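You operate a simulated robot arm through the tools that you are given. There is no shell and no other tool. Be economical: measure what you need, move in short steps, check, and stop when the job is done.

The job below is to be done with a simulated robot arm. You get a single attempt, and the scene is never put back.

TASK
Take the blue strap bracket from the electrics bench and put it on the shelf under the engine bench. Put the black sanding block on top of the long carton on the long workbench. Put the orange clip on the shelf under the duct stand. Take the green carton on the end of the finishing bench and put it away on the long bench. Put the orange air filter on the shelf under the bench with a dark top. Put the blue bracket that says "D3" from the long bench with a white top on top of the spare pulley and the blue bracket labelled "D4" on the shelf under the panel bench. The order is free. Set down upright: orange clip, orange air filter, blue bracket.

The check looks at the end state, three seconds after you hand in, the way a careful person would. Anything else that was tipped, shoved, dropped, spilled or broken makes it a failure.

THE ROBOT
A 6-joint arm with a two-finger parallel gripper on a trunk, on a base that drives. Base frame: it is fixed to the floor where the robot stands at the start and does not move with it; the origin is under the middle of the robot, x ahead of it, y to its left, z up; the surface under the hand at the start is at about z = 0.9. Lengths are in m, angles in degrees, forces in N, time in s.
With the tool pointing down near the work surface it reaches from about 0.3 to 0.7 m from the robot's upright axis, wherever it stands. Its first joint turns from -166.0 to 166.0 degrees. Places, roughly: black sanding block [-2.25, 3.75, 0.75]; blue bracket [-2, 7.5, 1]; green carton [-2, 5.5, 1]; long bench [-6.8, 7.6, 0.8]; long carton (17x11x9 cm) [0.5, 6.1, 0.9]; orange air filter (8x8x8 cm) [-1.3, 7.4, 0.9]; orange clip (4x7x8 cm) [-1.1, 4.6, 0.7]; shelf under the bench with a dark top [-1, 7.6, 0.3]; shelf under the duct stand [-1.4, 4, 0.3]; shelf under the engine bench [-3.9, 1.2, 0.3]; shelf under the panel bench [-1.4, 5.3, 0.3]; spare pulley (10x10x4 cm) [-2.4, 7.4, 0.9]; strap bracket [0.5, 0, 1]. Payload 4.1 kg.
The tool frame sits at the grasp point between the pads (the TCP): z along the fingers, y along the line on which they close. The tips reach 0.023 m beyond it. Largest opening 0.094 m; finger width 0.038, thickness 0.01; the body of the gripper, 0.054 by 0.096 m, starts 0.039 m behind the TCP.
Orientation is told as [roll, pitch, yaw] about the base's x, y, z axes, in that order, counted from this pose: with the fingers straight down and closing along the base's y, the tool's x points along the base's -x, its y along +y and its z along -z.

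THE INTERFACE
- The arm moves only by the tool step_arm. Its argument "motion" is text: rows parted by semicolons, each of 7 numbers parted by spaces: the shift along the base's x, y, z in units of 300 mm (1.0 is 300 mm), then the turn, a rotation vector about the base's x, y, z in units of 45 degrees (1.0 is 45 degrees), then the gripper command, from -1 (shut) to 1 (fully open), values between in proportion. In form: x y z rx ry rz jaw; .... A call has 1 to 8 rows; each row is the pose to reach, as a shift and turn from the pose commanded when the call began. A call with a number of a shift or a turn outside -1 to 1 is refused whole. Each row takes 0.2 s and may step no farther than 0.05 m and 8.6 degrees from the row before; otherwise, or with a gripper value out of range, the whole call is refused. A pose out of reach is approached as far as the arm can. The call stops where the force on the tool passes 40 N (or 10 N more than at its start, if that is more) or the arm is blocked; 0.2 s more then pass. The fingers move at their own pace (about 0.045 m/s each) and stop on an object; they squeeze with about 39 N. The grip force told is the motor's: it shows also when the fingers shut on nothing. Time passes only in rows, and 0.2 s behind the last, so rows that repeat a pose let the fingers close. The reply holds the time, the measured pose of the TCP, the force on the tool along the base axes, the opening and the grip force, in the units named above and with some noise, with the torque about the TCP (base axes, N m) and any sound that the robot's microphone picked up.
- Cameras (640 x 400 px; columns grow to the right, rows downward): "scene" is now at [0.0213, 0.1456, 1.5177]; the picture's right is [-0.24, -0.97, 0.00], its down [-0.63, 0.16, -0.76] and it looks along [0.73, -0.18, -0.65] (base axes); focal length 267 px, centre (320, 200). "wrist" rides on the gripper at [0.086, 0.016, -0.075] in the tool frame; the picture's right is [-0.18, 0.98, 0.00], its down [-0.58, -0.11, -0.81] and it looks along [-0.79, -0.15, 0.59] (tool axes); focal length 243 px, centre (320, 200). There is no depth. A picture from a camera that has moved, and an enlarged one, comes with that camera's place and axes in the base frame and with its lens.
- capture(camera): a new picture of that camera. It takes no simulated time.
- raise_lower(by): slides the trunk up (or, below 0, down) by that many m; the arm and the scene camera ride with it, the base frame stays. It gives what a move gives, with no picture.
- drive_base(legs): drives the robot by 1 to 6 legs, each [ahead, turn to the left] in m and degrees, along the robot's own axes; the way and the turn of a leg run together, so that a leg with both is an arc; at most 1.5 m and 180 degrees a leg. The arm and the cameras ride along, it lands a little off, and it stops where it bumps. It gives what a move gives.
- turn_head(pan, tilt): turns the head with the scene camera to pan (to the left, within 155 degrees either way) and tilt (down, from -29 to 69), counted from straight ahead of the robot. It gives what a move gives.
- close_up(camera, box): a new picture of the part [left, top, right, bottom] of that camera's present view, enlarged. It takes no simulated time.
- finish_job(): hands the job in; it is judged then, once.

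Go step by step. Nothing tells you exact positions but the pictures and the camera data: compare them with the known pose of the tool, close in by small moves and look again before you grip or let go. The budget is 207 turns and 180 pictures, counting those below and the enlarged ones. Unless the task says otherwise, let go and move clear before handing in, and close with one line.

The tools are called after "Emit:" by a JSON object that holds its "name" and its "arguments". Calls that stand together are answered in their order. step_arm: Moves the arm, as the interface text tells. Its arguments: {"type":"object","properties":{"motion":{"type":"string"}},"required":["motion"]} The other tools are called the same way: raise_lower (by) slides the trunk up or down; drive_base (legs) drives the base; turn_head (pan, tilt) turns the head that bears the scene camera; capture (camera) takes a picture; close_up (camera, box) takes an enlarged picture of a part of a camera's view; finish_job () hands the job in.

At the start:

```text
t: 0.0
position: [0.2862, 0.0815, 1.1994]
tool_rot: [0.0, 0.0, 0.0]
force: [0.2, 0.5, 0.8]
ft_torque: [0.0, 0.0, 0.0]
gripper_width: 0.0941
grasp_force: 0.1
trunk travel left (down, up): [-0.475, 0.115]
robot x, y, heading: [0.0001, -0.0009, -0.1]
head pan, tilt: [-13.9, 40.8]
```

scene: 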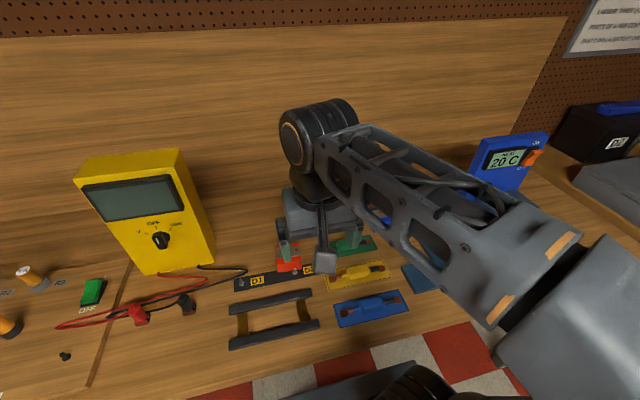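
wrist: 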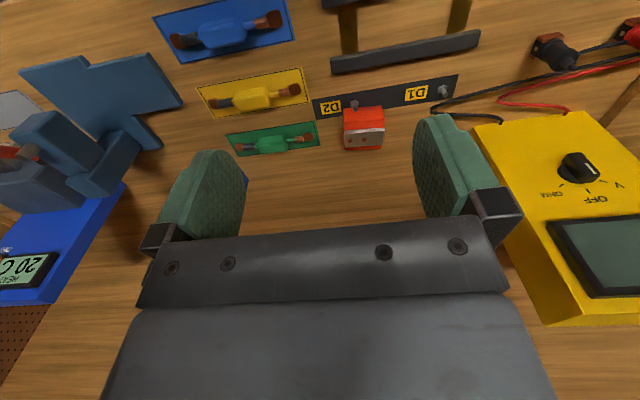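

I see the electrics bench with a meter, plug parts and a blue-grey bracket shape beside a soldering station. I'll look closer at the bracket before moving.

Emit:
{"name": "turn_head", "arguments": {"pan": -40, "tilt": 40}}

Emit:
{"name": "capture", "arguments": {"camera": "scene"}}

Emit:
{"name": "close_up", "arguments": {"camera": "wrist", "box": [0, 0, 320, 200]}}

```text
t: 0.9
position: [0.2859, 0.082, 1.1994]
tool_rot: [0.0, 0.0, 0.0]
force: [-0.4, 0.8, 0.0]
ft_torque: [0.03, 0.0, 0.02]
gripper_width: 0.0941
grasp_force: 0.0
trunk travel left (down, up): [-0.475, 0.115]
robot x, y, heading: [0.0005, 0.0006, 0.2]
head pan, tilt: [-40.0, 40.0]
```

```text
177 pictures are left
camera scene: at [0.0045, 0.1113, 1.5188], right [-0.64, -0.77, 0.0], down [-0.49, 0.41, -0.77], along [0.59, -0.49, -0.64], focal length 267 px, centre (320, 200)
```

scene: 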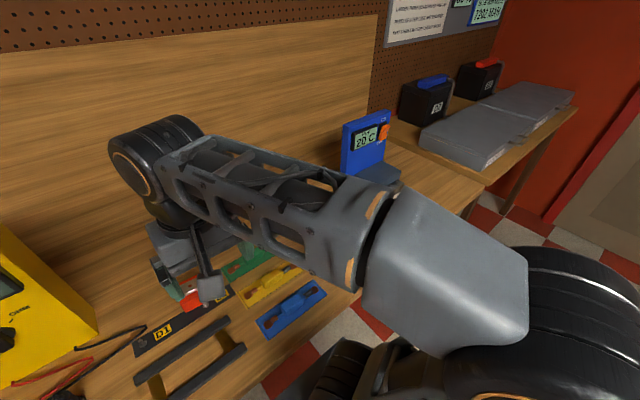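

```text
2.00 times, centred on (160, 100) of wrist
camera zoom: at [0.1985, 0.097, 1.2741], right [0.18, 0.98, 0.0], down [0.58, -0.11, 0.81], along [0.79, -0.15, -0.59], focal length 485 px, centre (640, 400)
```

zoom: 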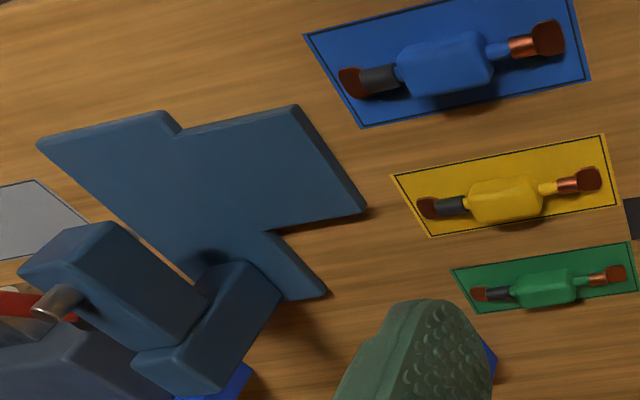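

The bracket looks like a flat cross plate with raised blocks at about (0.35, -0.25). I'll shift the arm to the left to clear the head's view.

Emit:
{"name": "step_arm", "arguments": {"motion": "0 0.16 0 0 0 0 1;0 0.32 0 0 0 0 1;0 0.48 0 0 0 0 1;0 0.64 0 0 0 0 1;0 0.8 0 0 0 0 1"}}

Emit:
{"name": "capture", "arguments": {"camera": "scene"}}

Emit:
{"name": "capture", "arguments": {"camera": "wrist"}}

```text
t: 2.1
position: [0.2864, 0.3225, 1.198]
tool_rot: [-0.1, 0.0, 0.0]
force: [-0.1, -0.2, -0.1]
ft_torque: [-0.03, 0.02, 0.0]
gripper_width: 0.0938
grasp_force: 0.1
trunk travel left (down, up): [-0.475, 0.115]
robot x, y, heading: [0.0019, 0.0026, -0.0]
head pan, tilt: [-40.0, 40.0]
```

```text
175 pictures are left
camera scene: at [0.0046, 0.112, 1.5187], right [-0.64, -0.77, 0.0], down [-0.49, 0.41, -0.77], along [0.59, -0.49, -0.64], focal length 267 px, centre (320, 200)
```

scene: 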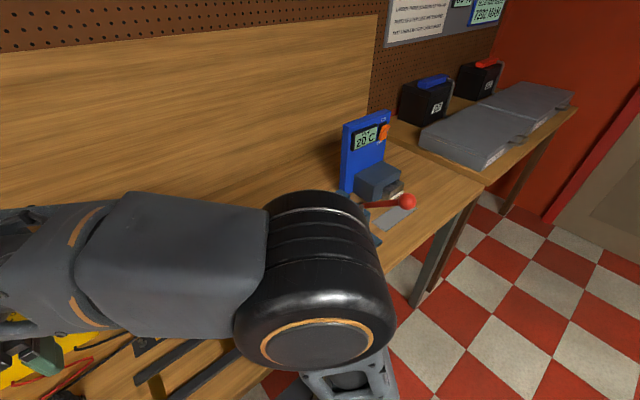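

```text
174 pictures are left
camera wrist: at [0.1992, 0.3383, 1.2724], right [0.18, 0.98, 0.0], down [0.58, -0.11, 0.81], along [0.79, -0.15, -0.59], focal length 243 px, centre (320, 200)
```

wrist: 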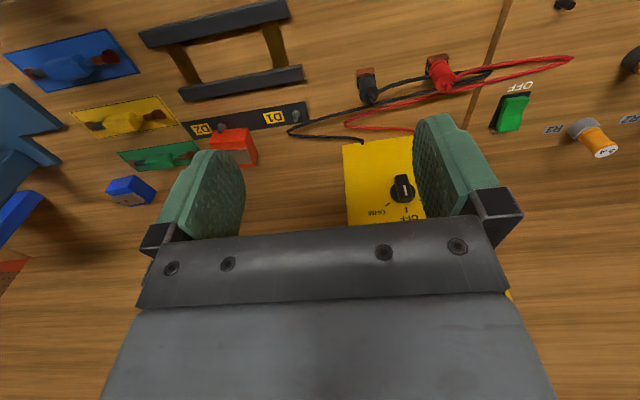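

The elbow blocks the head; I'll bring the wrist camera over the bracket from higher up.

Emit:
{"name": "step_arm", "arguments": {"motion": "0 -0.16 0.04 0 0 0 1;0 -0.32 0.08 0 0 0 1;0 -0.48 0.12 0 0 0 1;0 -0.64 0.16 0 0 0 1;0 -0.8 0.2 0 0 0 1;0 -0.95 0.24 0 0 0 1"}}

Emit:
{"name": "step_arm", "arguments": {"motion": "0 -0.16 0.03 0 0 0 1;0 -0.32 0.06 0 0 0 1;0 -0.48 0.09 0 0 0 1;-0.05 -0.6 0.12 0 0 0 1"}}

Emit:
{"name": "capture", "arguments": {"camera": "wrist"}}

Emit:
{"name": "capture", "arguments": {"camera": "scene"}}

```text
t: 3.5
position: [0.2855, 0.0367, 1.2703]
tool_rot: [0.0, 0.0, 0.0]
force: [0.1, 0.2, -0.2]
ft_torque: [-0.02, -0.03, 0.02]
gripper_width: 0.0941
grasp_force: 0.0
trunk travel left (down, up): [-0.475, 0.115]
robot x, y, heading: [-0.0016, 0.0018, -0.2]
head pan, tilt: [-40.0, 40.0]
```

```text
t: 4.5
position: [0.2706, -0.1446, 1.3076]
tool_rot: [0.0, 0.0, 0.0]
force: [0.0, 0.8, -0.8]
ft_torque: [0.0, -0.01, 0.0]
gripper_width: 0.0937
grasp_force: 0.0
trunk travel left (down, up): [-0.475, 0.115]
robot x, y, heading: [-0.0005, -0.0001, 0.2]
head pan, tilt: [-40.0, 40.0]
```

```text
173 pictures are left
camera wrist: at [0.1827, -0.1292, 1.3829], right [0.18, 0.98, 0.0], down [0.58, -0.11, 0.81], along [0.79, -0.15, -0.59], focal length 243 px, centre (320, 200)
```

wrist: 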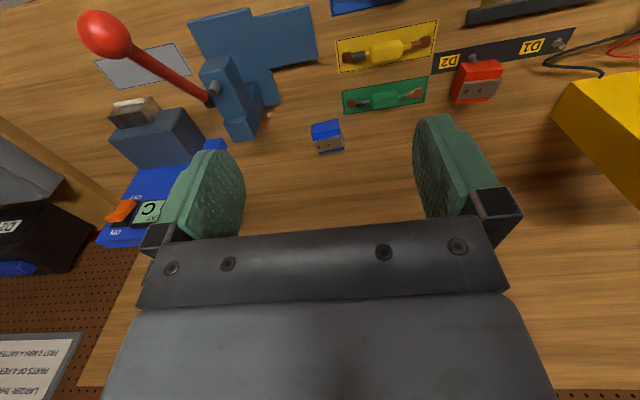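

```text
172 pictures are left
camera scene: at [0.0045, 0.1109, 1.5189], right [-0.64, -0.77, 0.0], down [-0.49, 0.41, -0.77], along [0.59, -0.49, -0.64], focal length 267 px, centre (320, 200)
```

scene: 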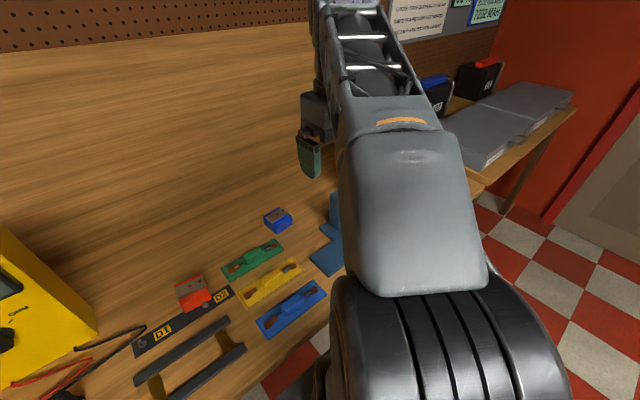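

The blue piece may stand beside a red-knobbed lever; I'll enlarge it to understand the mechanism.

Emit:
{"name": "close_up", "arguments": {"camera": "wrist", "box": [70, 0, 350, 175]}}

Emit:
{"name": "close_up", "arguments": {"camera": "scene", "box": [140, 180, 360, 400]}}

```text
2.29 times, centred on (210, 88) of wrist
camera zoom: at [0.1827, -0.1292, 1.3829], right [0.18, 0.98, 0.0], down [0.58, -0.11, 0.81], along [0.79, -0.15, -0.59], focal length 555 px, centre (571, 457)
```

zoom: 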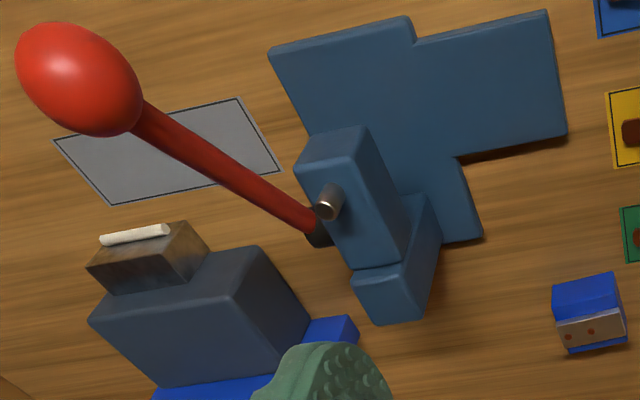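

```text
1.82 times, centred on (250, 290) of scene
camera zoom: at [0.0045, 0.1109, 1.5189], right [-0.64, -0.77, 0.0], down [-0.49, 0.41, -0.77], along [0.59, -0.49, -0.64], focal length 485 px, centre (447, 36)
```

zoom: 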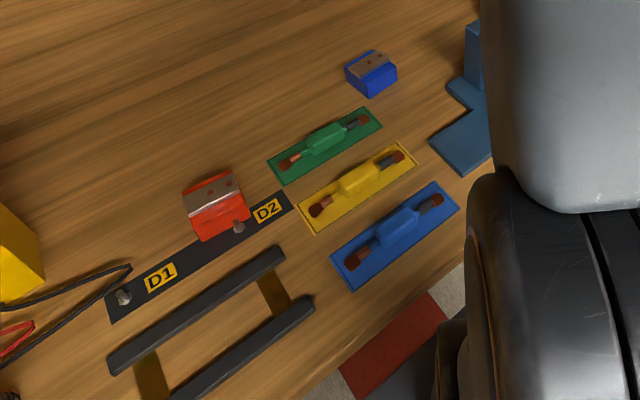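

The small blue block with a metal strap at about (0.56, -0.18) is probably the strap bracket; the cross plate is a lever press. I'll take the gripper nearer and look.

Emit:
{"name": "step_arm", "arguments": {"motion": "0.12 -0.02 -0.1 0 0 0 1;0.24 -0.04 -0.2 0 0 0 1;0.36 -0.06 -0.3 0 0 0 1;0.48 -0.08 -0.4 0 0 0 1;0.6 -0.1 -0.5 0 0 0 1;0.72 -0.12 -0.6 0 0 0 1;0.8 -0.12 -0.66 0 0 0 1"}}

Emit:
{"name": "capture", "arguments": {"camera": "wrist"}}

Emit:
{"name": "capture", "arguments": {"camera": "scene"}}

```text
t: 6.1
position: [0.5113, -0.1808, 1.1073]
tool_rot: [0.0, 0.0, -0.1]
force: [-0.5, 0.5, 0.5]
ft_torque: [0.05, -0.01, -0.01]
gripper_width: 0.094
grasp_force: 0.1
trunk travel left (down, up): [-0.475, 0.115]
robot x, y, heading: [-0.0009, -0.002, -0.1]
head pan, tilt: [-40.0, 40.0]
```

```text
169 pictures are left
camera wrist: at [0.4245, -0.1645, 1.1833], right [0.18, 0.98, 0.0], down [0.58, -0.11, 0.81], along [0.79, -0.15, -0.59], focal length 243 px, centre (320, 200)
```

wrist: 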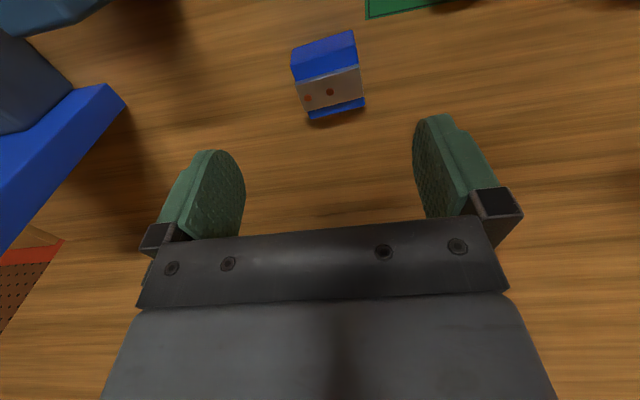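

```text
168 pictures are left
camera scene: at [0.0049, 0.111, 1.5189], right [-0.64, -0.77, 0.0], down [-0.49, 0.41, -0.77], along [0.59, -0.49, -0.64], focal length 267 px, centre (320, 200)
```

scene: 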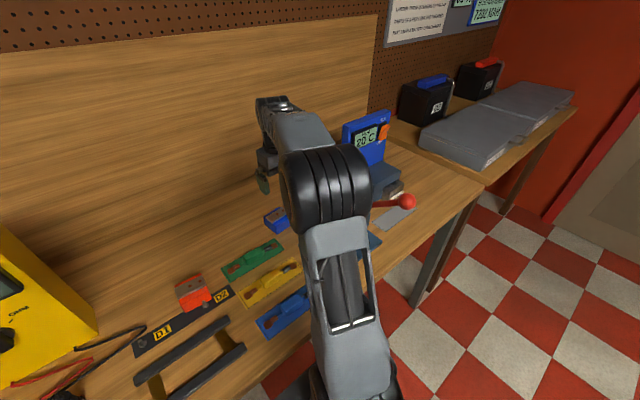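

The block is about 7 cm wide and centred near (0.57, -0.18), turned about 7 degrees. I'll align above it and check.

Emit:
{"name": "step_arm", "arguments": {"motion": "0.1 0 -0.1 0 0 0.1 1;0.18 0 -0.2 0 0 0.167 1;0.19 0 -0.32 0 0 0.167 1"}}

Emit:
{"name": "capture", "arguments": {"camera": "wrist"}}

```text
t: 6.9
position: [0.569, -0.1801, 1.012]
tool_rot: [0.0, 0.0, 7.5]
force: [-0.4, 0.0, 0.6]
ft_torque: [0.0, 0.0, -0.01]
gripper_width: 0.0941
grasp_force: 0.1
trunk travel left (down, up): [-0.475, 0.115]
robot x, y, heading: [0.0032, 0.0011, -0.1]
head pan, tilt: [-40.0, 40.0]
```

```text
167 pictures are left
camera wrist: at [0.4801, -0.176, 1.0873], right [0.05, 1.0, 0.0], down [0.59, -0.03, 0.81], along [0.8, -0.04, -0.59], focal length 243 px, centre (320, 200)
```

wrist: 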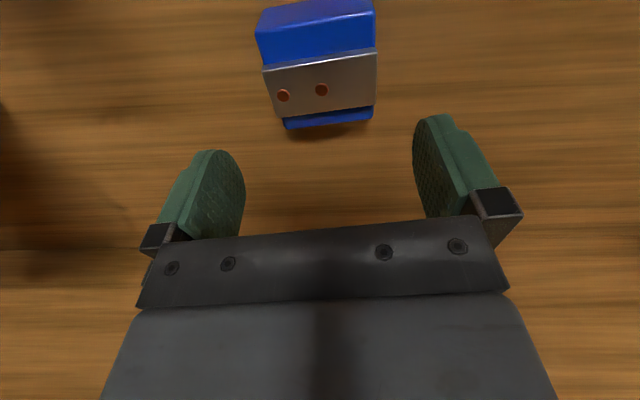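

Comparing the two views puts the block at x 0.53 to 0.58, y -0.18, top z about 0.955. I'll shift back 15 mm and go down with a check.

Emit:
{"name": "step_arm", "arguments": {"motion": "-0.055 0.005 0 0 0 0 1;-0.055 0.005 -0.12 0 0 0 1;-0.055 0.005 -0.16 0 0 0 1"}}

Emit:
{"name": "capture", "arguments": {"camera": "wrist"}}

```text
t: 7.7
position: [0.5505, -0.1789, 0.9645]
tool_rot: [0.0, -0.1, 7.5]
force: [1.0, 0.1, -0.6]
ft_torque: [0.04, 0.05, 0.02]
gripper_width: 0.0942
grasp_force: 0.1
trunk travel left (down, up): [-0.475, 0.115]
robot x, y, heading: [0.0015, -0.0005, 0.2]
head pan, tilt: [-40.0, 40.0]
```

```text
166 pictures are left
camera wrist: at [0.4626, -0.1737, 1.039], right [0.05, 1.0, 0.0], down [0.59, -0.03, 0.81], along [0.8, -0.04, -0.59], focal length 243 px, centre (320, 200)
```

wrist: 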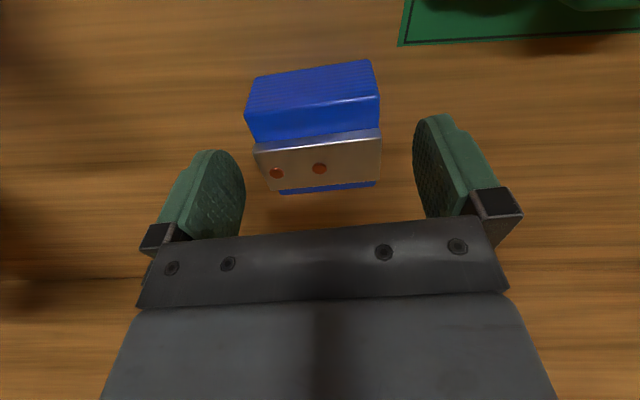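

The block sits well between the fingers, 6 cm wide with its top near 0.94. I'll lower to 0.928 and close.

Emit:
{"name": "step_arm", "arguments": {"motion": "0 0 -0.06 0 0 0 1;0 0 -0.12 0 0 0 1;0 0 -0.12 0 0 0 -1;0 0 -0.12 0 0 0 -1;0 0 -0.12 0 0 0 -1;0 0 -0.12 0 0 0 -1"}}

Emit:
{"name": "capture", "arguments": {"camera": "wrist"}}

```text
t: 9.1
position: [0.5517, -0.1781, 0.9287]
tool_rot: [0.0, 0.0, 7.4]
force: [0.5, -0.5, 0.0]
ft_torque: [0.0, -0.08, -0.02]
gripper_width: 0.0657
grasp_force: 38.2
trunk travel left (down, up): [-0.475, 0.115]
robot x, y, heading: [0.0006, 0.0007, 0.2]
head pan, tilt: [-40.0, 40.0]
```

```text
165 pictures are left
camera wrist: at [0.4627, -0.1739, 1.0038], right [0.05, 1.0, 0.0], down [0.59, -0.03, 0.81], along [0.81, -0.04, -0.59], focal length 243 px, centre (320, 200)
```

wrist: 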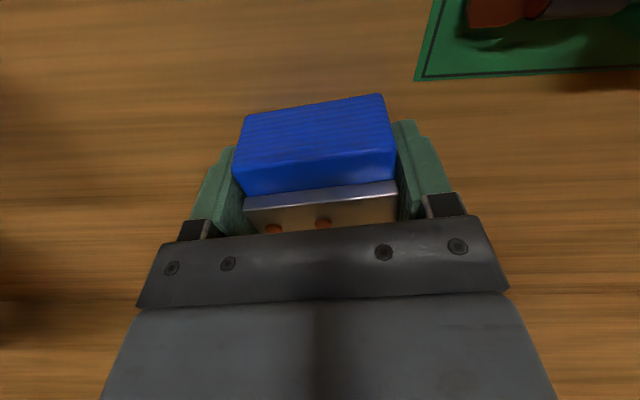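

Gripped at 6.6 cm. I'll lift and draw the arm in for driving.

Emit:
{"name": "step_arm", "arguments": {"motion": "0 0 0.15 0 0 0 -1;0 0 0.3 0 0 0 -1;0 0 0.45 0 0 0 -1;0 0 0.6 0 0 0 -1;-0.12 0.05 0.7 0 0 -0.1 -1;-0.25 0.1 0.75 0 0 -0.167 -1;-0.4 0.15 0.75 0 0 -0.167 -1;-0.55 0.2 0.75 0 0 -0.167 -1"}}

Emit:
{"name": "turn_head", "arguments": {"pan": 150, "tilt": 20}}

Emit:
{"name": "capture", "arguments": {"camera": "scene"}}

Emit:
{"name": "capture", "arguments": {"camera": "wrist"}}

```text
t: 10.9
position: [0.3851, -0.1192, 1.1546]
tool_rot: [0.0, 0.1, 0.0]
force: [0.4, 0.9, -2.1]
ft_torque: [-0.02, 0.02, 0.01]
gripper_width: 0.0658
grasp_force: 39.1
trunk travel left (down, up): [-0.475, 0.115]
robot x, y, heading: [-0.003, -0.0015, 0.0]
head pan, tilt: [-40.0, 40.0]
```

```text
t: 13.7
position: [0.386, -0.1189, 1.1544]
tool_rot: [0.0, 0.0, -0.1]
force: [-0.6, 0.1, -1.4]
ft_torque: [-0.01, 0.01, 0.03]
gripper_width: 0.066
grasp_force: 39.2
trunk travel left (down, up): [-0.475, 0.115]
robot x, y, heading: [0.0004, -0.0022, 0.0]
head pan, tilt: [150.0, 20.0]
```

```text
164 pictures are left
camera scene: at [-0.1412, 0.2124, 1.5502], right [0.5, 0.87, 0.0], down [0.3, -0.17, -0.94], along [-0.81, 0.47, -0.34], focal length 267 px, centre (320, 200)
```

scene: 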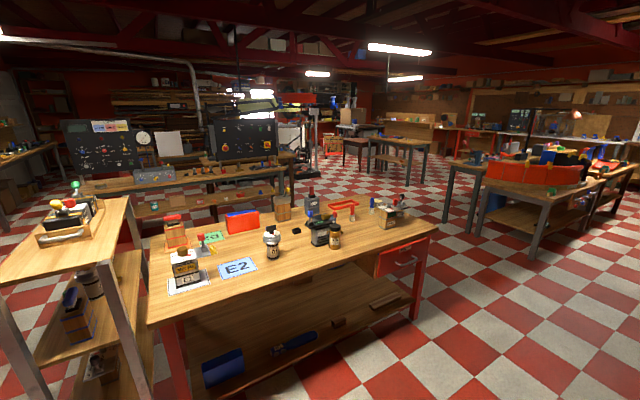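

```text
163 pictures are left
camera wrist: at [0.2988, -0.1032, 1.2292], right [0.18, 0.98, 0.0], down [0.58, -0.11, 0.81], along [0.79, -0.15, -0.59], focal length 243 px, centre (320, 200)
```

wrist: 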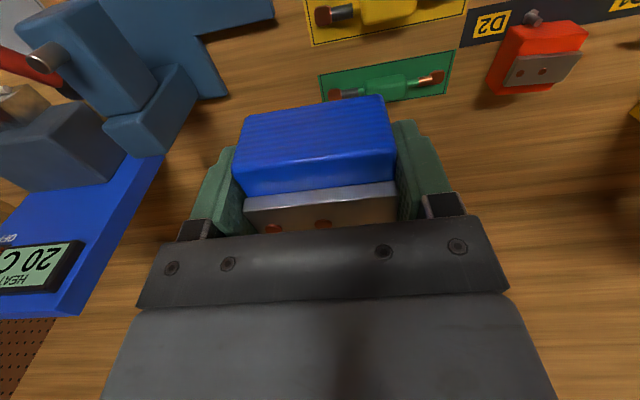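

The strap bracket is held safely. I'll back off the bench a bit, turn left and look over the room to map it.

Emit:
{"name": "drive_base", "arguments": {"legs": [[-0.25, 0], [0, 90]]}}

Emit:
{"name": "turn_head", "arguments": {"pan": 0, "tilt": 15}}

Emit:
{"name": "capture", "arguments": {"camera": "scene"}}

Emit:
{"name": "turn_head", "arguments": {"pan": 60, "tilt": 20}}

Emit:
{"name": "capture", "arguments": {"camera": "scene"}}

```text
t: 19.4
position: [-0.1332, 0.3862, 1.1537]
tool_rot: [0.0, 0.0, 89.8]
force: [0.4, 0.2, -1.4]
ft_torque: [0.0, -0.01, -0.01]
gripper_width: 0.0659
grasp_force: 39.6
trunk travel left (down, up): [-0.475, 0.115]
robot x, y, heading: [-0.2537, -0.0022, 89.8]
head pan, tilt: [150.0, 20.0]
```

```text
t: 21.7
position: [-0.1329, 0.3855, 1.153]
tool_rot: [-0.1, 0.0, 89.8]
force: [0.3, -0.3, -1.6]
ft_torque: [-0.02, -0.01, -0.05]
gripper_width: 0.0656
grasp_force: 39.2
trunk travel left (down, up): [-0.475, 0.115]
robot x, y, heading: [-0.2528, 0.0006, 89.5]
head pan, tilt: [0.0, 15.0]
```

```text
162 pictures are left
camera scene: at [-0.4189, 0.0334, 1.5584], right [1.0, 0.0, 0.0], down [0.0, -0.26, -0.97], along [0.0, 0.97, -0.26], focal length 267 px, centre (320, 200)
```

scene: 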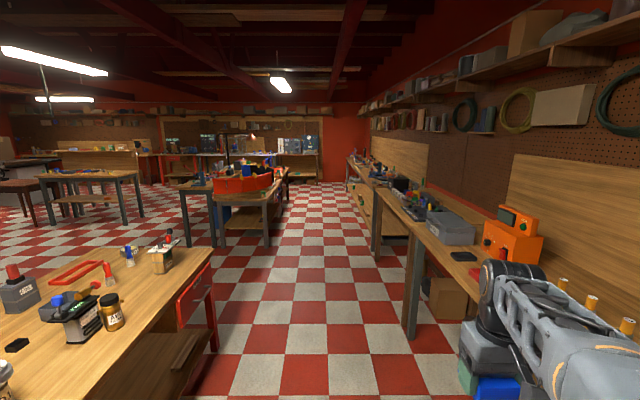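

```text
t: 23.0
position: [-0.1322, 0.3863, 1.1537]
tool_rot: [0.0, -0.1, 89.8]
force: [0.5, 0.1, -1.3]
ft_torque: [0.02, 0.0, -0.01]
gripper_width: 0.0658
grasp_force: 39.2
trunk travel left (down, up): [-0.475, 0.115]
robot x, y, heading: [-0.2527, 0.0031, 89.8]
head pan, tilt: [60.0, 20.0]
```

```text
161 pictures are left
camera scene: at [-0.4996, -0.0131, 1.5503], right [0.5, 0.86, 0.0], down [0.3, -0.17, -0.94], along [-0.81, 0.47, -0.34], focal length 267 px, centre (320, 200)
```

scene: 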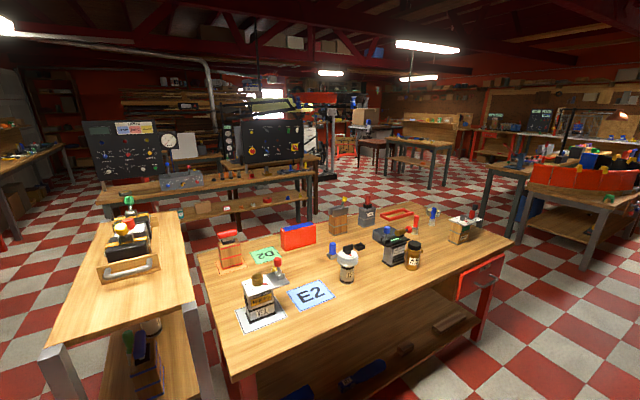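

E2 bench ends at about y=1.4 and the aisle beyond it is clear. I'll drive round it toward the engine bench on the left and look.

Emit:
{"name": "drive_base", "arguments": {"legs": [[1.5, 0], [0.6, 0], [0, 90], [1.5, 0]]}}

Emit:
{"name": "turn_head", "arguments": {"pan": 30, "tilt": 25}}

Emit:
{"name": "capture", "arguments": {"camera": "scene"}}

Emit:
{"name": "turn_head", "arguments": {"pan": -60, "tilt": 20}}

Emit:
{"name": "capture", "arguments": {"camera": "scene"}}

```text
t: 44.2
position: [-2.1115, 2.215, 1.1534]
tool_rot: [0.1, 0.1, 179.7]
force: [-0.2, 0.6, -2.0]
ft_torque: [-0.03, -0.05, 0.0]
gripper_width: 0.0657
grasp_force: 39.0
trunk travel left (down, up): [-0.475, 0.115]
robot x, y, heading: [-1.7289, 2.0969, 179.7]
head pan, tilt: [60.0, 20.0]
```

```text
t: 45.2
position: [-2.1107, 2.2158, 1.1537]
tool_rot: [0.0, 0.0, 179.8]
force: [-0.1, -0.5, -2.0]
ft_torque: [-0.06, 0.0, 0.01]
gripper_width: 0.066
grasp_force: 39.4
trunk travel left (down, up): [-0.475, 0.115]
robot x, y, heading: [-1.7262, 2.0954, 179.5]
head pan, tilt: [30.0, 25.0]
```

```text
160 pictures are left
camera scene: at [-1.7467, 1.8815, 1.5422], right [-0.5, 0.87, 0.0], down [0.37, 0.21, -0.91], along [-0.79, -0.45, -0.42], focal length 267 px, centre (320, 200)
```

scene: 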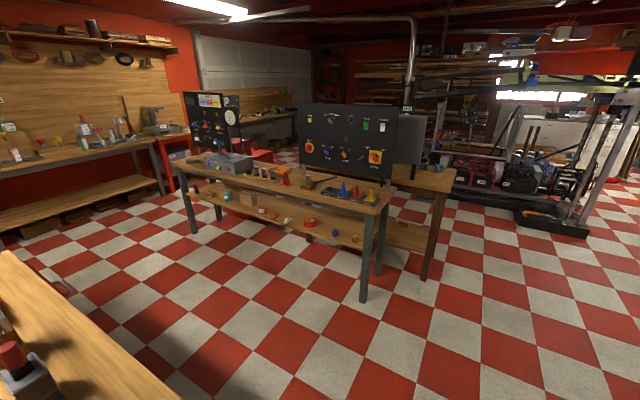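

```text
t: 46.8
position: [-2.1112, 2.2148, 1.153]
tool_rot: [0.0, 0.0, 179.8]
force: [0.5, -1.0, -1.1]
ft_torque: [0.0, -0.03, -0.01]
gripper_width: 0.0658
grasp_force: 38.6
trunk travel left (down, up): [-0.475, 0.115]
robot x, y, heading: [-1.7236, 2.0932, 179.5]
head pan, tilt: [-60.0, 20.0]
```

```text
159 pictures are left
camera scene: at [-1.7129, 2.0081, 1.5502], right [0.87, 0.5, 0.0], down [0.17, -0.3, -0.94], along [-0.47, 0.82, -0.34], focal length 267 px, centre (320, 200)
```

scene: 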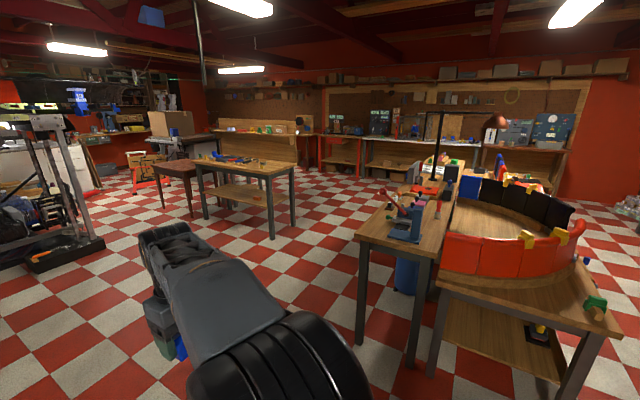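

There are two benches: one with a switch panel at x -3.2 to -3.6, and behind it a darker-legged one reaching to y≈1.8, which better matches the engine bench. I'll move to see it.

Emit:
{"name": "drive_base", "arguments": {"legs": [[0, -40], [0.9, 0], [0, 40], [1.2, 0]]}}

Emit:
{"name": "turn_head", "arguments": {"pan": 50, "tilt": 30}}

Emit:
{"name": "capture", "arguments": {"camera": "scene"}}

```text
t: 61.0
position: [-4.001, 2.8108, 1.1546]
tool_rot: [0.1, 0.0, 179.8]
force: [-0.5, 0.0, -1.4]
ft_torque: [0.0, -0.01, -0.01]
gripper_width: 0.0657
grasp_force: 38.8
trunk travel left (down, up): [-0.475, 0.115]
robot x, y, heading: [-3.6121, 2.6891, 180.0]
head pan, tilt: [-60.0, 20.0]
```

```text
t: 62.9
position: [-4.0012, 2.8084, 1.1552]
tool_rot: [0.0, 0.1, 179.9]
force: [1.0, -0.2, -1.4]
ft_torque: [0.01, 0.01, 0.02]
gripper_width: 0.0659
grasp_force: 39.1
trunk travel left (down, up): [-0.475, 0.115]
robot x, y, heading: [-3.6175, 2.6897, 180.0]
head pan, tilt: [50.0, 30.0]
```

```text
158 pictures are left
camera scene: at [-3.6142, 2.4533, 1.5342], right [-0.76, 0.65, 0.0], down [0.32, 0.38, -0.87], along [-0.56, -0.66, -0.5], focal length 267 px, centre (320, 200)
```

scene: 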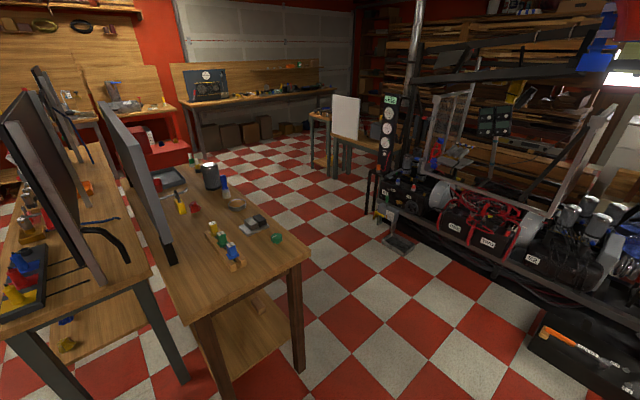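

The brown-legged bench next to the engines (x -3.7 to -4.1, y 0.5 to 1.8) is the engine bench. I'll go to its engine-facing side and look at the shelf.

Emit:
{"name": "drive_base", "arguments": {"legs": [[1.03, 0], [0, 90], [1.3, 0], [0, 90]]}}

Emit:
{"name": "turn_head", "arguments": {"pan": 0, "tilt": 55}}

Emit:
{"name": "capture", "arguments": {"camera": "scene"}}

Emit:
{"name": "capture", "arguments": {"camera": "wrist"}}

```text
t: 82.0
position: [-4.2892, 1.2766, 1.1539]
tool_rot: [0.0, 0.0, -0.9]
force: [-0.1, 0.6, -1.5]
ft_torque: [0.0, 0.05, 0.0]
gripper_width: 0.0659
grasp_force: 38.6
trunk travel left (down, up): [-0.475, 0.115]
robot x, y, heading: [-4.6748, 1.3984, -0.8]
head pan, tilt: [50.0, 30.0]
```

```text
t: 83.2
position: [-4.2903, 1.2766, 1.1544]
tool_rot: [0.1, 0.1, -0.9]
force: [0.2, -0.2, -1.1]
ft_torque: [-0.01, 0.01, 0.02]
gripper_width: 0.066
grasp_force: 39.2
trunk travel left (down, up): [-0.475, 0.115]
robot x, y, heading: [-4.674, 1.4015, -1.1]
head pan, tilt: [0.0, 55.0]
```

```text
157 pictures are left
camera scene: at [-4.6597, 1.5668, 1.4982], right [-0.02, -1.0, 0.0], down [-0.82, 0.01, -0.57], along [0.57, -0.01, -0.82], focal length 267 px, centre (320, 200)
```

scene: 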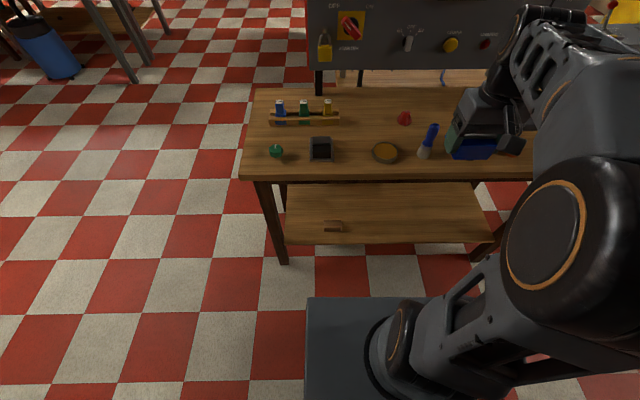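

```text
156 pictures are left
camera wrist: at [-4.3772, 1.2933, 1.2291], right [0.2, 0.98, 0.0], down [0.58, -0.12, 0.81], along [0.79, -0.16, -0.59], focal length 243 px, centre (320, 200)
```

wrist: 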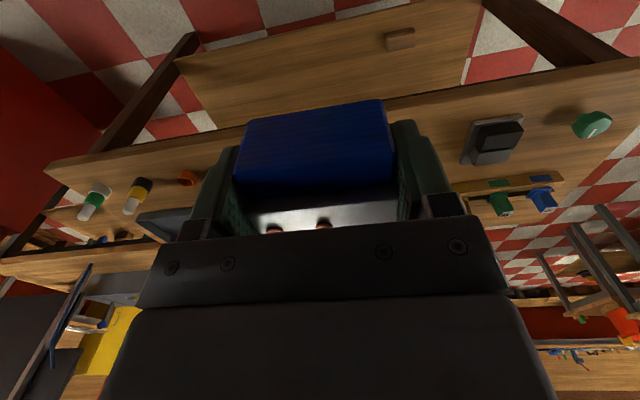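

The shelf spans x -4.09 to -3.7, y 0.7 to 1.7, with just one small wooden thing near y=1.49. I'll lower the trunk with the arm still outside the bench, then look.

Emit:
{"name": "raise_lower", "arguments": {"by": -0.47}}

Emit:
{"name": "step_arm", "arguments": {"motion": "0 0 -0.15 0 0 0 -1;0 0 -0.3 0 0 0 -1;0 0 -0.45 0 0 0 -1;0 0 -0.6 0 0 0 -1;0 0 -0.75 0 0 0 -1"}}

Emit:
{"name": "capture", "arguments": {"camera": "scene"}}

Emit:
{"name": "capture", "arguments": {"camera": "wrist"}}

```text
refused: -0.47 is not a number from -0.4 to 0.4
```

```text
t: 84.3
position: [-4.2898, 1.2766, 0.9277]
tool_rot: [-0.1, 0.0, -0.9]
force: [-0.4, -0.5, -1.0]
ft_torque: [-0.03, -0.02, 0.03]
gripper_width: 0.066
grasp_force: 39.3
trunk travel left (down, up): [-0.475, 0.115]
robot x, y, heading: [-4.6759, 1.4015, -1.1]
head pan, tilt: [0.0, 55.0]
```

```text
155 pictures are left
camera scene: at [-4.6595, 1.5667, 1.4982], right [-0.02, -1.0, 0.0], down [-0.82, 0.01, -0.57], along [0.57, -0.01, -0.82], focal length 267 px, centre (320, 200)
```

scene: 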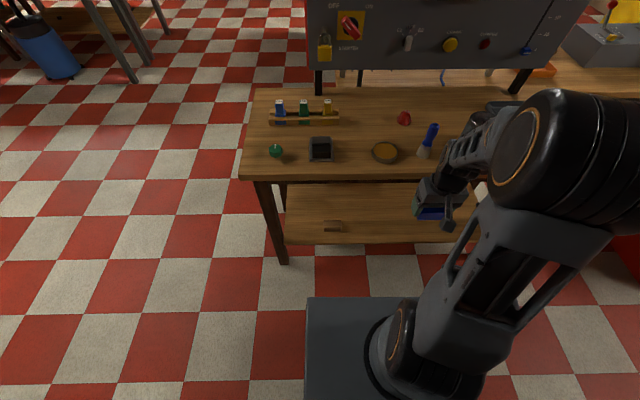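

```text
154 pictures are left
camera wrist: at [-4.3774, 1.2938, 1.0035], right [0.2, 0.98, 0.0], down [0.58, -0.12, 0.81], along [0.79, -0.16, -0.59], focal length 243 px, centre (320, 200)
```

wrist: 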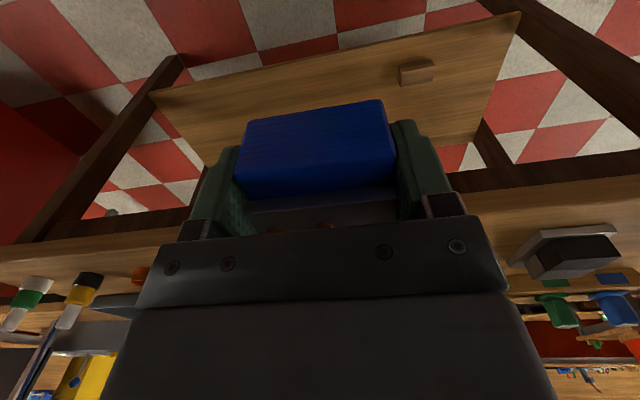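

I'll lower the trunk in parts and check.

Emit:
{"name": "raise_lower", "arguments": {"by": -0.4}}

Emit:
{"name": "capture", "arguments": {"camera": "scene"}}

Emit:
{"name": "capture", "arguments": {"camera": "wrist"}}

```text
t: 88.2
position: [-4.2905, 1.2776, 0.5291]
tool_rot: [0.0, 0.0, -0.9]
force: [-0.3, 0.4, -1.7]
ft_torque: [-0.02, 0.01, 0.03]
gripper_width: 0.0659
grasp_force: 39.5
trunk travel left (down, up): [-0.075, 0.515]
robot x, y, heading: [-4.6752, 1.405, -1.0]
head pan, tilt: [0.0, 55.0]
```

```text
153 pictures are left
camera scene: at [-4.6598, 1.5668, 1.0982], right [-0.02, -1.0, 0.0], down [-0.82, 0.01, -0.57], along [0.57, -0.01, -0.82], focal length 267 px, centre (320, 200)
```

scene: 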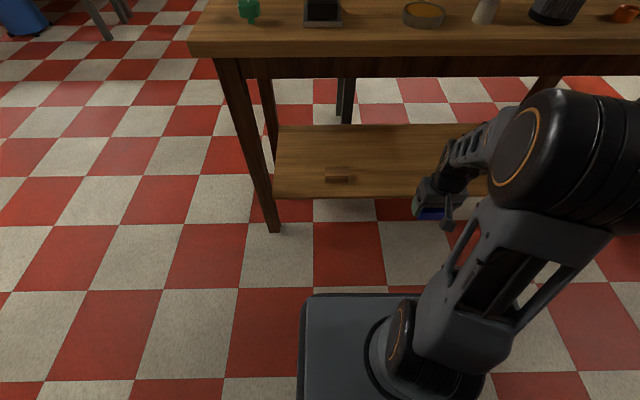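

```text
152 pictures are left
camera wrist: at [-4.3775, 1.2938, 0.6042], right [0.2, 0.98, 0.0], down [0.58, -0.12, 0.81], along [0.79, -0.16, -0.59], focal length 243 px, centre (320, 200)
```

wrist: 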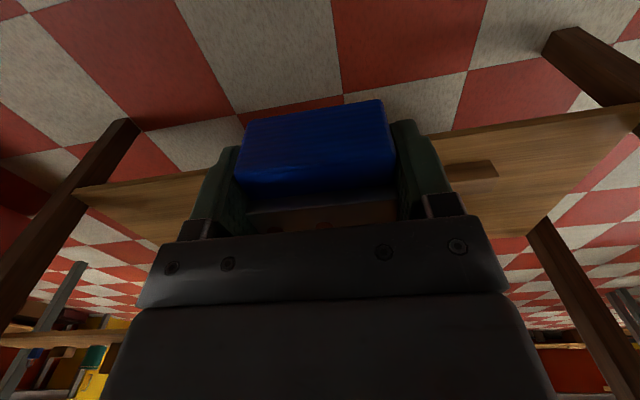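

The elbow stays clear of the bench. I'll go down to z 0.42 and move in over the shelf.

Emit:
{"name": "step_arm", "arguments": {"motion": "0 0 -0.15 0 0 0 -1;0.12 0 -0.28 0 0 0 -1;0.28 0 -0.36 0 0 0 -1;0.44 0 -0.36 0 0 0 -1;0.6 0 -0.36 0 0 0 -1;0.75 0 -0.36 0 0 0 -1;0.85 0 -0.36 0 0 0 -1;0.93 0 -0.36 0 0 0 -1"}}

Emit:
{"name": "capture", "arguments": {"camera": "scene"}}

Emit:
{"name": "capture", "arguments": {"camera": "wrist"}}

```text
refused: row 2 steps farther than a row can; nothing moved
```

```text
151 pictures are left
camera scene: at [-4.6598, 1.5668, 1.0982], right [-0.02, -1.0, 0.0], down [-0.82, 0.01, -0.57], along [0.57, -0.01, -0.82], focal length 267 px, centre (320, 200)
```

scene: 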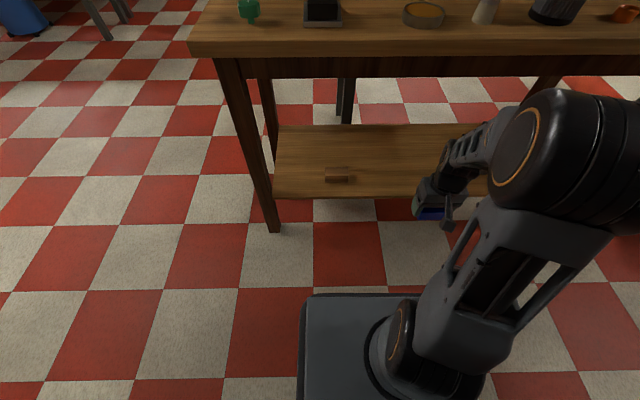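

```text
150 pictures are left
camera wrist: at [-4.3775, 1.2938, 0.6042], right [0.2, 0.98, 0.0], down [0.58, -0.12, 0.81], along [0.79, -0.16, -0.59], focal length 243 px, centre (320, 200)
```

wrist: 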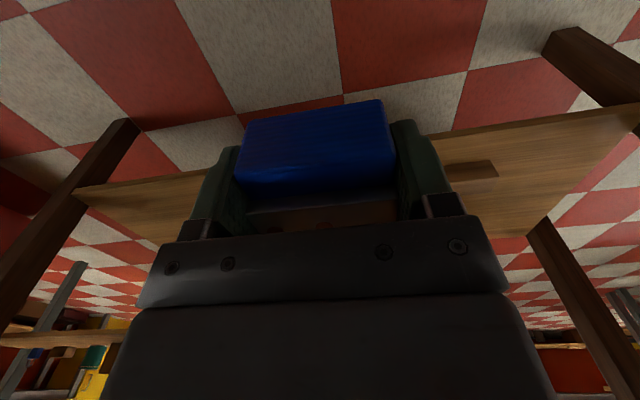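

The row steps were too big; I'll repeat with smaller ones.

Emit:
{"name": "step_arm", "arguments": {"motion": "0 0 -0.15 0 0 0 -1;0.05 0 -0.3 0 0 0 -1;0.2 0 -0.36 0 0 0 -1;0.36 0 -0.36 0 0 0 -1;0.52 0 -0.36 0 0 0 -1;0.68 0 -0.36 0 0 0 -1;0.82 0 -0.36 0 0 0 -1;0.93 0 -0.36 0 0 0 -1"}}

Emit:
{"name": "capture", "arguments": {"camera": "scene"}}

Emit:
{"name": "capture", "arguments": {"camera": "wrist"}}

```text
t: 90.0
position: [-4.011, 1.2791, 0.421]
tool_rot: [0.0, 0.1, -0.8]
force: [0.3, -0.8, -0.9]
ft_torque: [0.01, 0.01, -0.04]
gripper_width: 0.0657
grasp_force: 38.7
trunk travel left (down, up): [-0.075, 0.515]
robot x, y, heading: [-4.676, 1.4004, -1.1]
head pan, tilt: [0.0, 55.0]
```

```text
149 pictures are left
camera scene: at [-4.6599, 1.5668, 1.0982], right [-0.02, -1.0, 0.0], down [-0.82, 0.01, -0.57], along [0.57, -0.01, -0.82], focal length 267 px, centre (320, 200)
```

scene: 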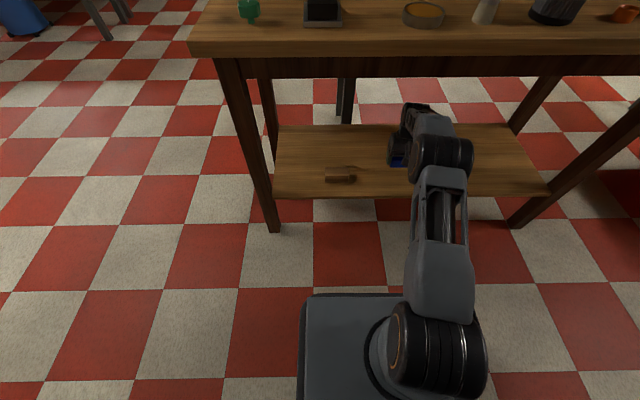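

```text
148 pictures are left
camera wrist: at [-4.0985, 1.295, 0.496], right [0.2, 0.98, 0.0], down [0.58, -0.12, 0.81], along [0.79, -0.16, -0.59], focal length 243 px, centre (320, 200)
```

wrist: 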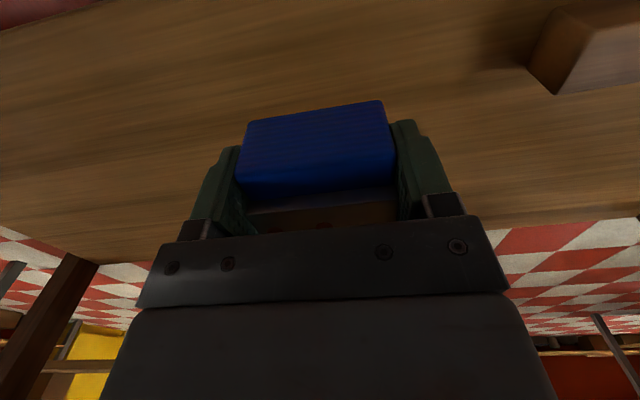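

The bracket is over the shelf with free room around. I'll lower in small steps and watch the force.

Emit:
{"name": "step_arm", "arguments": {"motion": "0.06 0 -0.1 0 0 0 -1;0.06 0 -0.2 0 0 0 -1;0.06 0 -0.26 0 0 0 -1"}}

Emit:
{"name": "step_arm", "arguments": {"motion": "0 0 -0.01 0 0 0 -1;0 0 -0.02 0 0 0 -1;0 0 -0.03 0 0 0 -1;0 0 -0.04 0 0 0 -1;0 0 -0.05 0 0 0 -1"}}

Emit:
{"name": "capture", "arguments": {"camera": "wrist"}}

```text
t: 90.8
position: [-3.9926, 1.2776, 0.3419]
tool_rot: [0.0, 0.0, -0.9]
force: [0.0, 1.0, -0.7]
ft_torque: [-0.02, 0.0, 0.0]
gripper_width: 0.0655
grasp_force: 38.8
trunk travel left (down, up): [-0.075, 0.515]
robot x, y, heading: [-4.676, 1.4014, -0.9]
head pan, tilt: [0.0, 55.0]
```

```text
t: 92.0
position: [-3.9935, 1.2781, 0.3281]
tool_rot: [0.0, 0.0, -0.9]
force: [0.0, 0.0, -1.0]
ft_torque: [-0.01, 0.05, -0.01]
gripper_width: 0.0656
grasp_force: 38.7
trunk travel left (down, up): [-0.075, 0.515]
robot x, y, heading: [-4.6725, 1.3971, -1.0]
head pan, tilt: [0.0, 55.0]
```

```text
147 pictures are left
camera wrist: at [-4.0808, 1.2937, 0.4026], right [0.2, 0.98, 0.0], down [0.58, -0.12, 0.81], along [0.79, -0.16, -0.59], focal length 243 px, centre (320, 200)
```

wrist: 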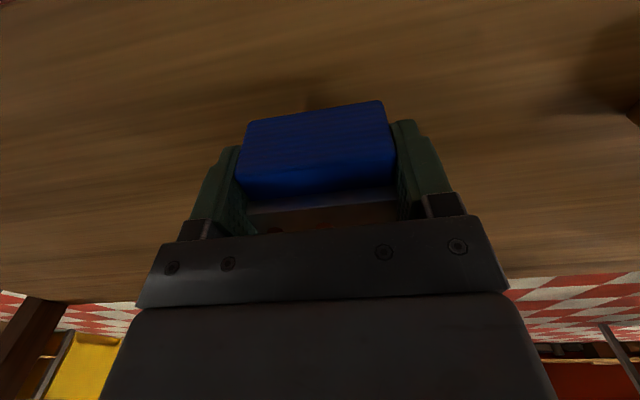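

Not in contact yet. I'll keep going down in 3 mm steps.

Emit:
{"name": "step_arm", "arguments": {"motion": "0 0 -0.01 0 0 0 -1;0 0 -0.02 0 0 0 -1;0 0 -0.03 0 0 0 -1;0 0 -0.04 0 0 0 -1;0 0 -0.05 0 0 0 -1;0 0 -0.06 0 0 0 -1;0 0 -0.07 0 0 0 -1"}}

```text
t: 93.6
position: [-3.9934, 1.2761, 0.3081]
tool_rot: [0.0, -0.1, -1.0]
force: [-2.2, -1.0, 6.8]
ft_torque: [0.09, 0.2, 0.01]
gripper_width: 0.0659
grasp_force: 39.1
trunk travel left (down, up): [-0.075, 0.515]
robot x, y, heading: [-4.675, 1.3997, -1.1]
head pan, tilt: [0.0, 55.0]
```

Light contact reached at z 0.308. I'll open and rise.

Emit:
{"name": "step_arm", "arguments": {"motion": "0 0 0 0 0 0 -0.2;0 0 0 0 0 0 0.2;0 0 0 0 0 0 1;0 0 0 0 0 0 1;0 0 0.06 0 0 0 1;0 0 0.16 0 0 0 1;0 0 0.3 0 0 0 1"}}

Emit:
{"name": "capture", "arguments": {"camera": "wrist"}}

```text
t: 95.2
position: [-3.994, 1.2765, 0.3981]
tool_rot: [0.0, 0.1, -0.9]
force: [0.5, -1.3, -0.4]
ft_torque: [-0.01, -0.02, 0.0]
gripper_width: 0.0941
grasp_force: 0.0
trunk travel left (down, up): [-0.075, 0.515]
robot x, y, heading: [-4.6714, 1.4033, -0.8]
head pan, tilt: [0.0, 55.0]
```

```text
146 pictures are left
camera wrist: at [-4.0803, 1.2942, 0.4729], right [0.2, 0.98, 0.0], down [0.58, -0.12, 0.81], along [0.79, -0.16, -0.59], focal length 243 px, centre (320, 200)
```

wrist: 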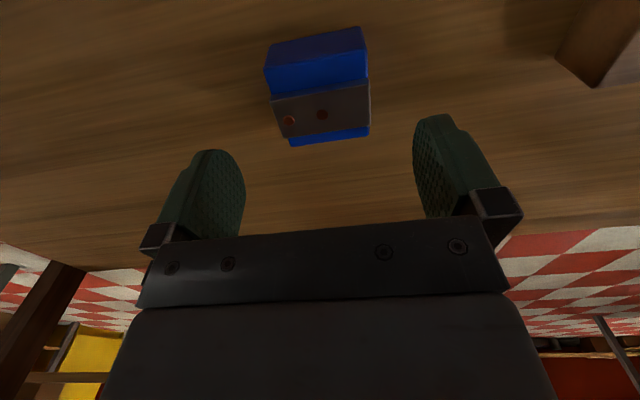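

The bracket stands on the engine bench shelf. I'll withdraw the arm, raise the trunk and drive to the narrow bench where the sanding block should be.

Emit:
{"name": "step_arm", "arguments": {"motion": "-0.16 0 0.05 0 0 0 1;-0.32 0 0.05 0 0 0 1;-0.48 0 0.05 0 0 0 1;-0.64 0 0.05 0 0 0 1;-0.8 0 0.05 0 0 0 1;-0.96 0 0.05 0 0 0 1;-1 0 0.15 0 0 0 1"}}

Emit:
{"name": "raise_lower", "arguments": {"by": 0.4}}

Emit:
{"name": "step_arm", "arguments": {"motion": "0 0 0.16 0 0 0 1;0 0 0.32 0 0 0 1;0 0 0.48 0 0 0 1;0 0 0.64 0 0 0 1;0 0 0.8 0 0 0 1;0 0 0.95 0 0 0 1"}}

Emit:
{"name": "capture", "arguments": {"camera": "scene"}}

Emit:
{"name": "drive_base", "arguments": {"legs": [[0, 90], [1.3, 0], [0, -60], [1.3, 0], [0.87, 0], [0, -30]]}}

Emit:
{"name": "turn_head", "arguments": {"pan": 0, "tilt": 35}}

Emit:
{"name": "capture", "arguments": {"camera": "scene"}}

```text
refused: row 1 steps farther than a row can; nothing moved
```

```text
t: 97.2
position: [-4.0534, 1.2886, 0.494]
tool_rot: [2.0, 11.1, -0.8]
force: [0.2, -0.4, 0.3]
ft_torque: [-0.01, 0.03, 0.01]
gripper_width: 0.0939
grasp_force: 0.0
trunk travel left (down, up): [-0.278, 0.312]
robot x, y, heading: [-4.6741, 1.4041, -1.2]
head pan, tilt: [0.0, 55.0]
stopped: the arm was blocked; the commanded pose is now the measured one
```

```text
t: 98.0
position: [-4.1102, 1.2993, 0.5121]
tool_rot: [4.2, 22.3, -0.1]
force: [-0.7, -0.3, -0.5]
ft_torque: [0.0, 0.01, 0.02]
gripper_width: 0.0937
grasp_force: 0.0
trunk travel left (down, up): [-0.278, 0.312]
robot x, y, heading: [-4.6707, 1.4029, -0.9]
head pan, tilt: [0.0, 55.0]
stopped in row 3: the arm was blocked; the commanded pose is now the measured one
```

```text
145 pictures are left
camera scene: at [-4.6605, 1.5669, 1.3039], right [-0.02, -1.0, 0.0], down [-0.82, 0.02, -0.57], along [0.57, -0.01, -0.82], focal length 267 px, centre (320, 200)
```

scene: 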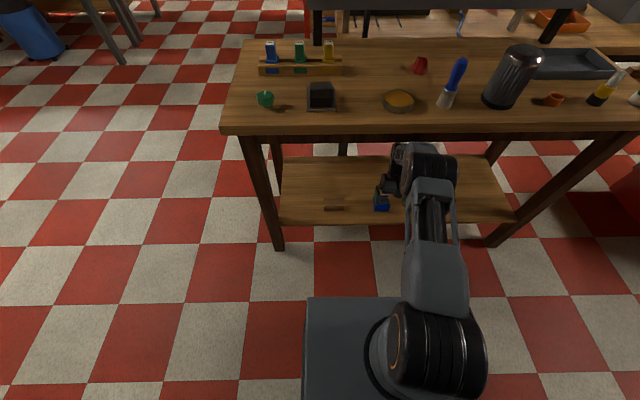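

```text
t: 99.2
position: [-4.106, 1.3499, 0.5062]
tool_rot: [4.4, 22.8, 4.7]
force: [0.4, 0.2, 0.8]
ft_torque: [0.04, 0.01, 0.01]
gripper_width: 0.0938
grasp_force: 0.1
trunk travel left (down, up): [-0.278, 0.312]
robot x, y, heading: [-4.6721, 1.4023, 4.0]
head pan, tilt: [0.0, 55.0]
stopped in leg 1: the robot was blocked; the commanded pose is now the measured one
```

```text
t: 100.0
position: [-4.1049, 1.3492, 0.5054]
tool_rot: [4.5, 22.7, 4.7]
force: [0.7, -0.2, 0.4]
ft_torque: [-0.01, -0.01, -0.01]
gripper_width: 0.0941
grasp_force: 0.0
trunk travel left (down, up): [-0.278, 0.312]
robot x, y, heading: [-4.6729, 1.4018, 3.9]
head pan, tilt: [0.0, 35.0]
```

```text
144 pictures are left
camera scene: at [-4.6576, 1.5684, 1.3293], right [0.07, -1.0, 0.0], down [-0.57, -0.04, -0.82], along [0.82, 0.05, -0.57], focal length 267 px, centre (320, 200)
```

scene: 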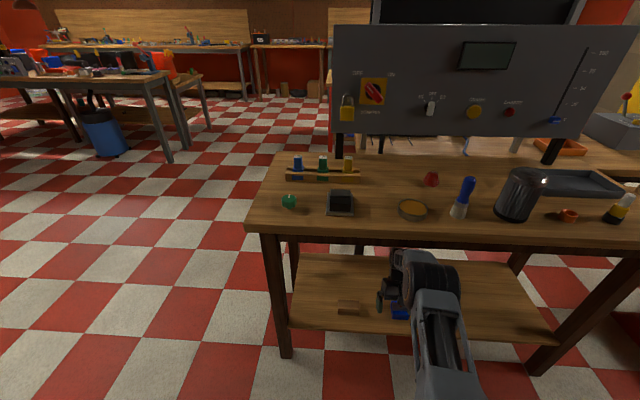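

My retract call was refused for a slightly long row and the later moves then pressed the wrist against the bench top from below; nothing seems displaced. I'll lower the arm a little and look before pulling out.

Emit:
{"name": "step_arm", "arguments": {"motion": "0 0 -0.1 0 0 0 1;0 0 -0.2 0 0 0 1"}}

Emit:
{"name": "capture", "arguments": {"camera": "scene"}}

Emit:
{"name": "capture", "arguments": {"camera": "wrist"}}

```text
t: 100.6
position: [-4.1049, 1.3493, 0.4465]
tool_rot: [4.4, 22.8, 4.7]
force: [-1.0, -0.1, 0.7]
ft_torque: [0.0, 0.0, 0.03]
gripper_width: 0.094
grasp_force: 0.0
trunk travel left (down, up): [-0.278, 0.312]
robot x, y, heading: [-4.6768, 1.4012, 3.8]
head pan, tilt: [0.0, 35.0]
```

```text
143 pictures are left
camera scene: at [-4.6578, 1.5684, 1.3295], right [0.07, -1.0, 0.0], down [-0.57, -0.04, -0.82], along [0.82, 0.05, -0.57], focal length 267 px, centre (320, 200)
```

scene: 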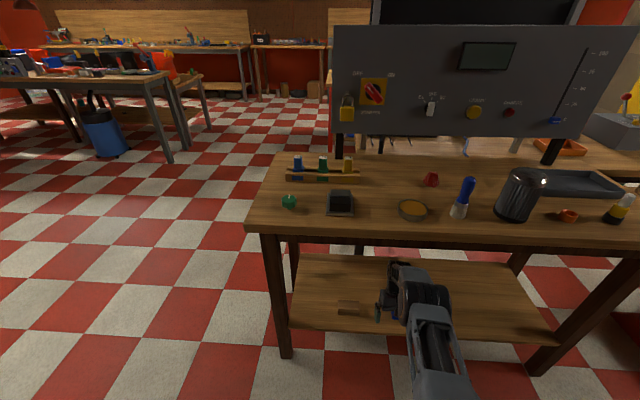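

```text
142 pictures are left
camera wrist: at [-4.1575, 1.3547, 0.5498], right [0.12, 0.99, 0.0], down [0.86, -0.1, 0.51], along [0.5, -0.06, -0.86], focal length 243 px, centre (320, 200)
```

wrist: 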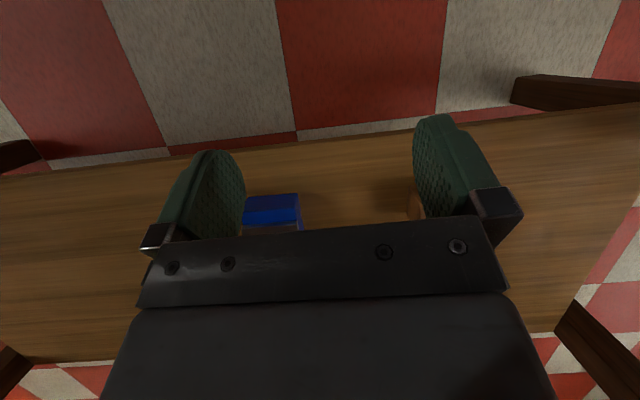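

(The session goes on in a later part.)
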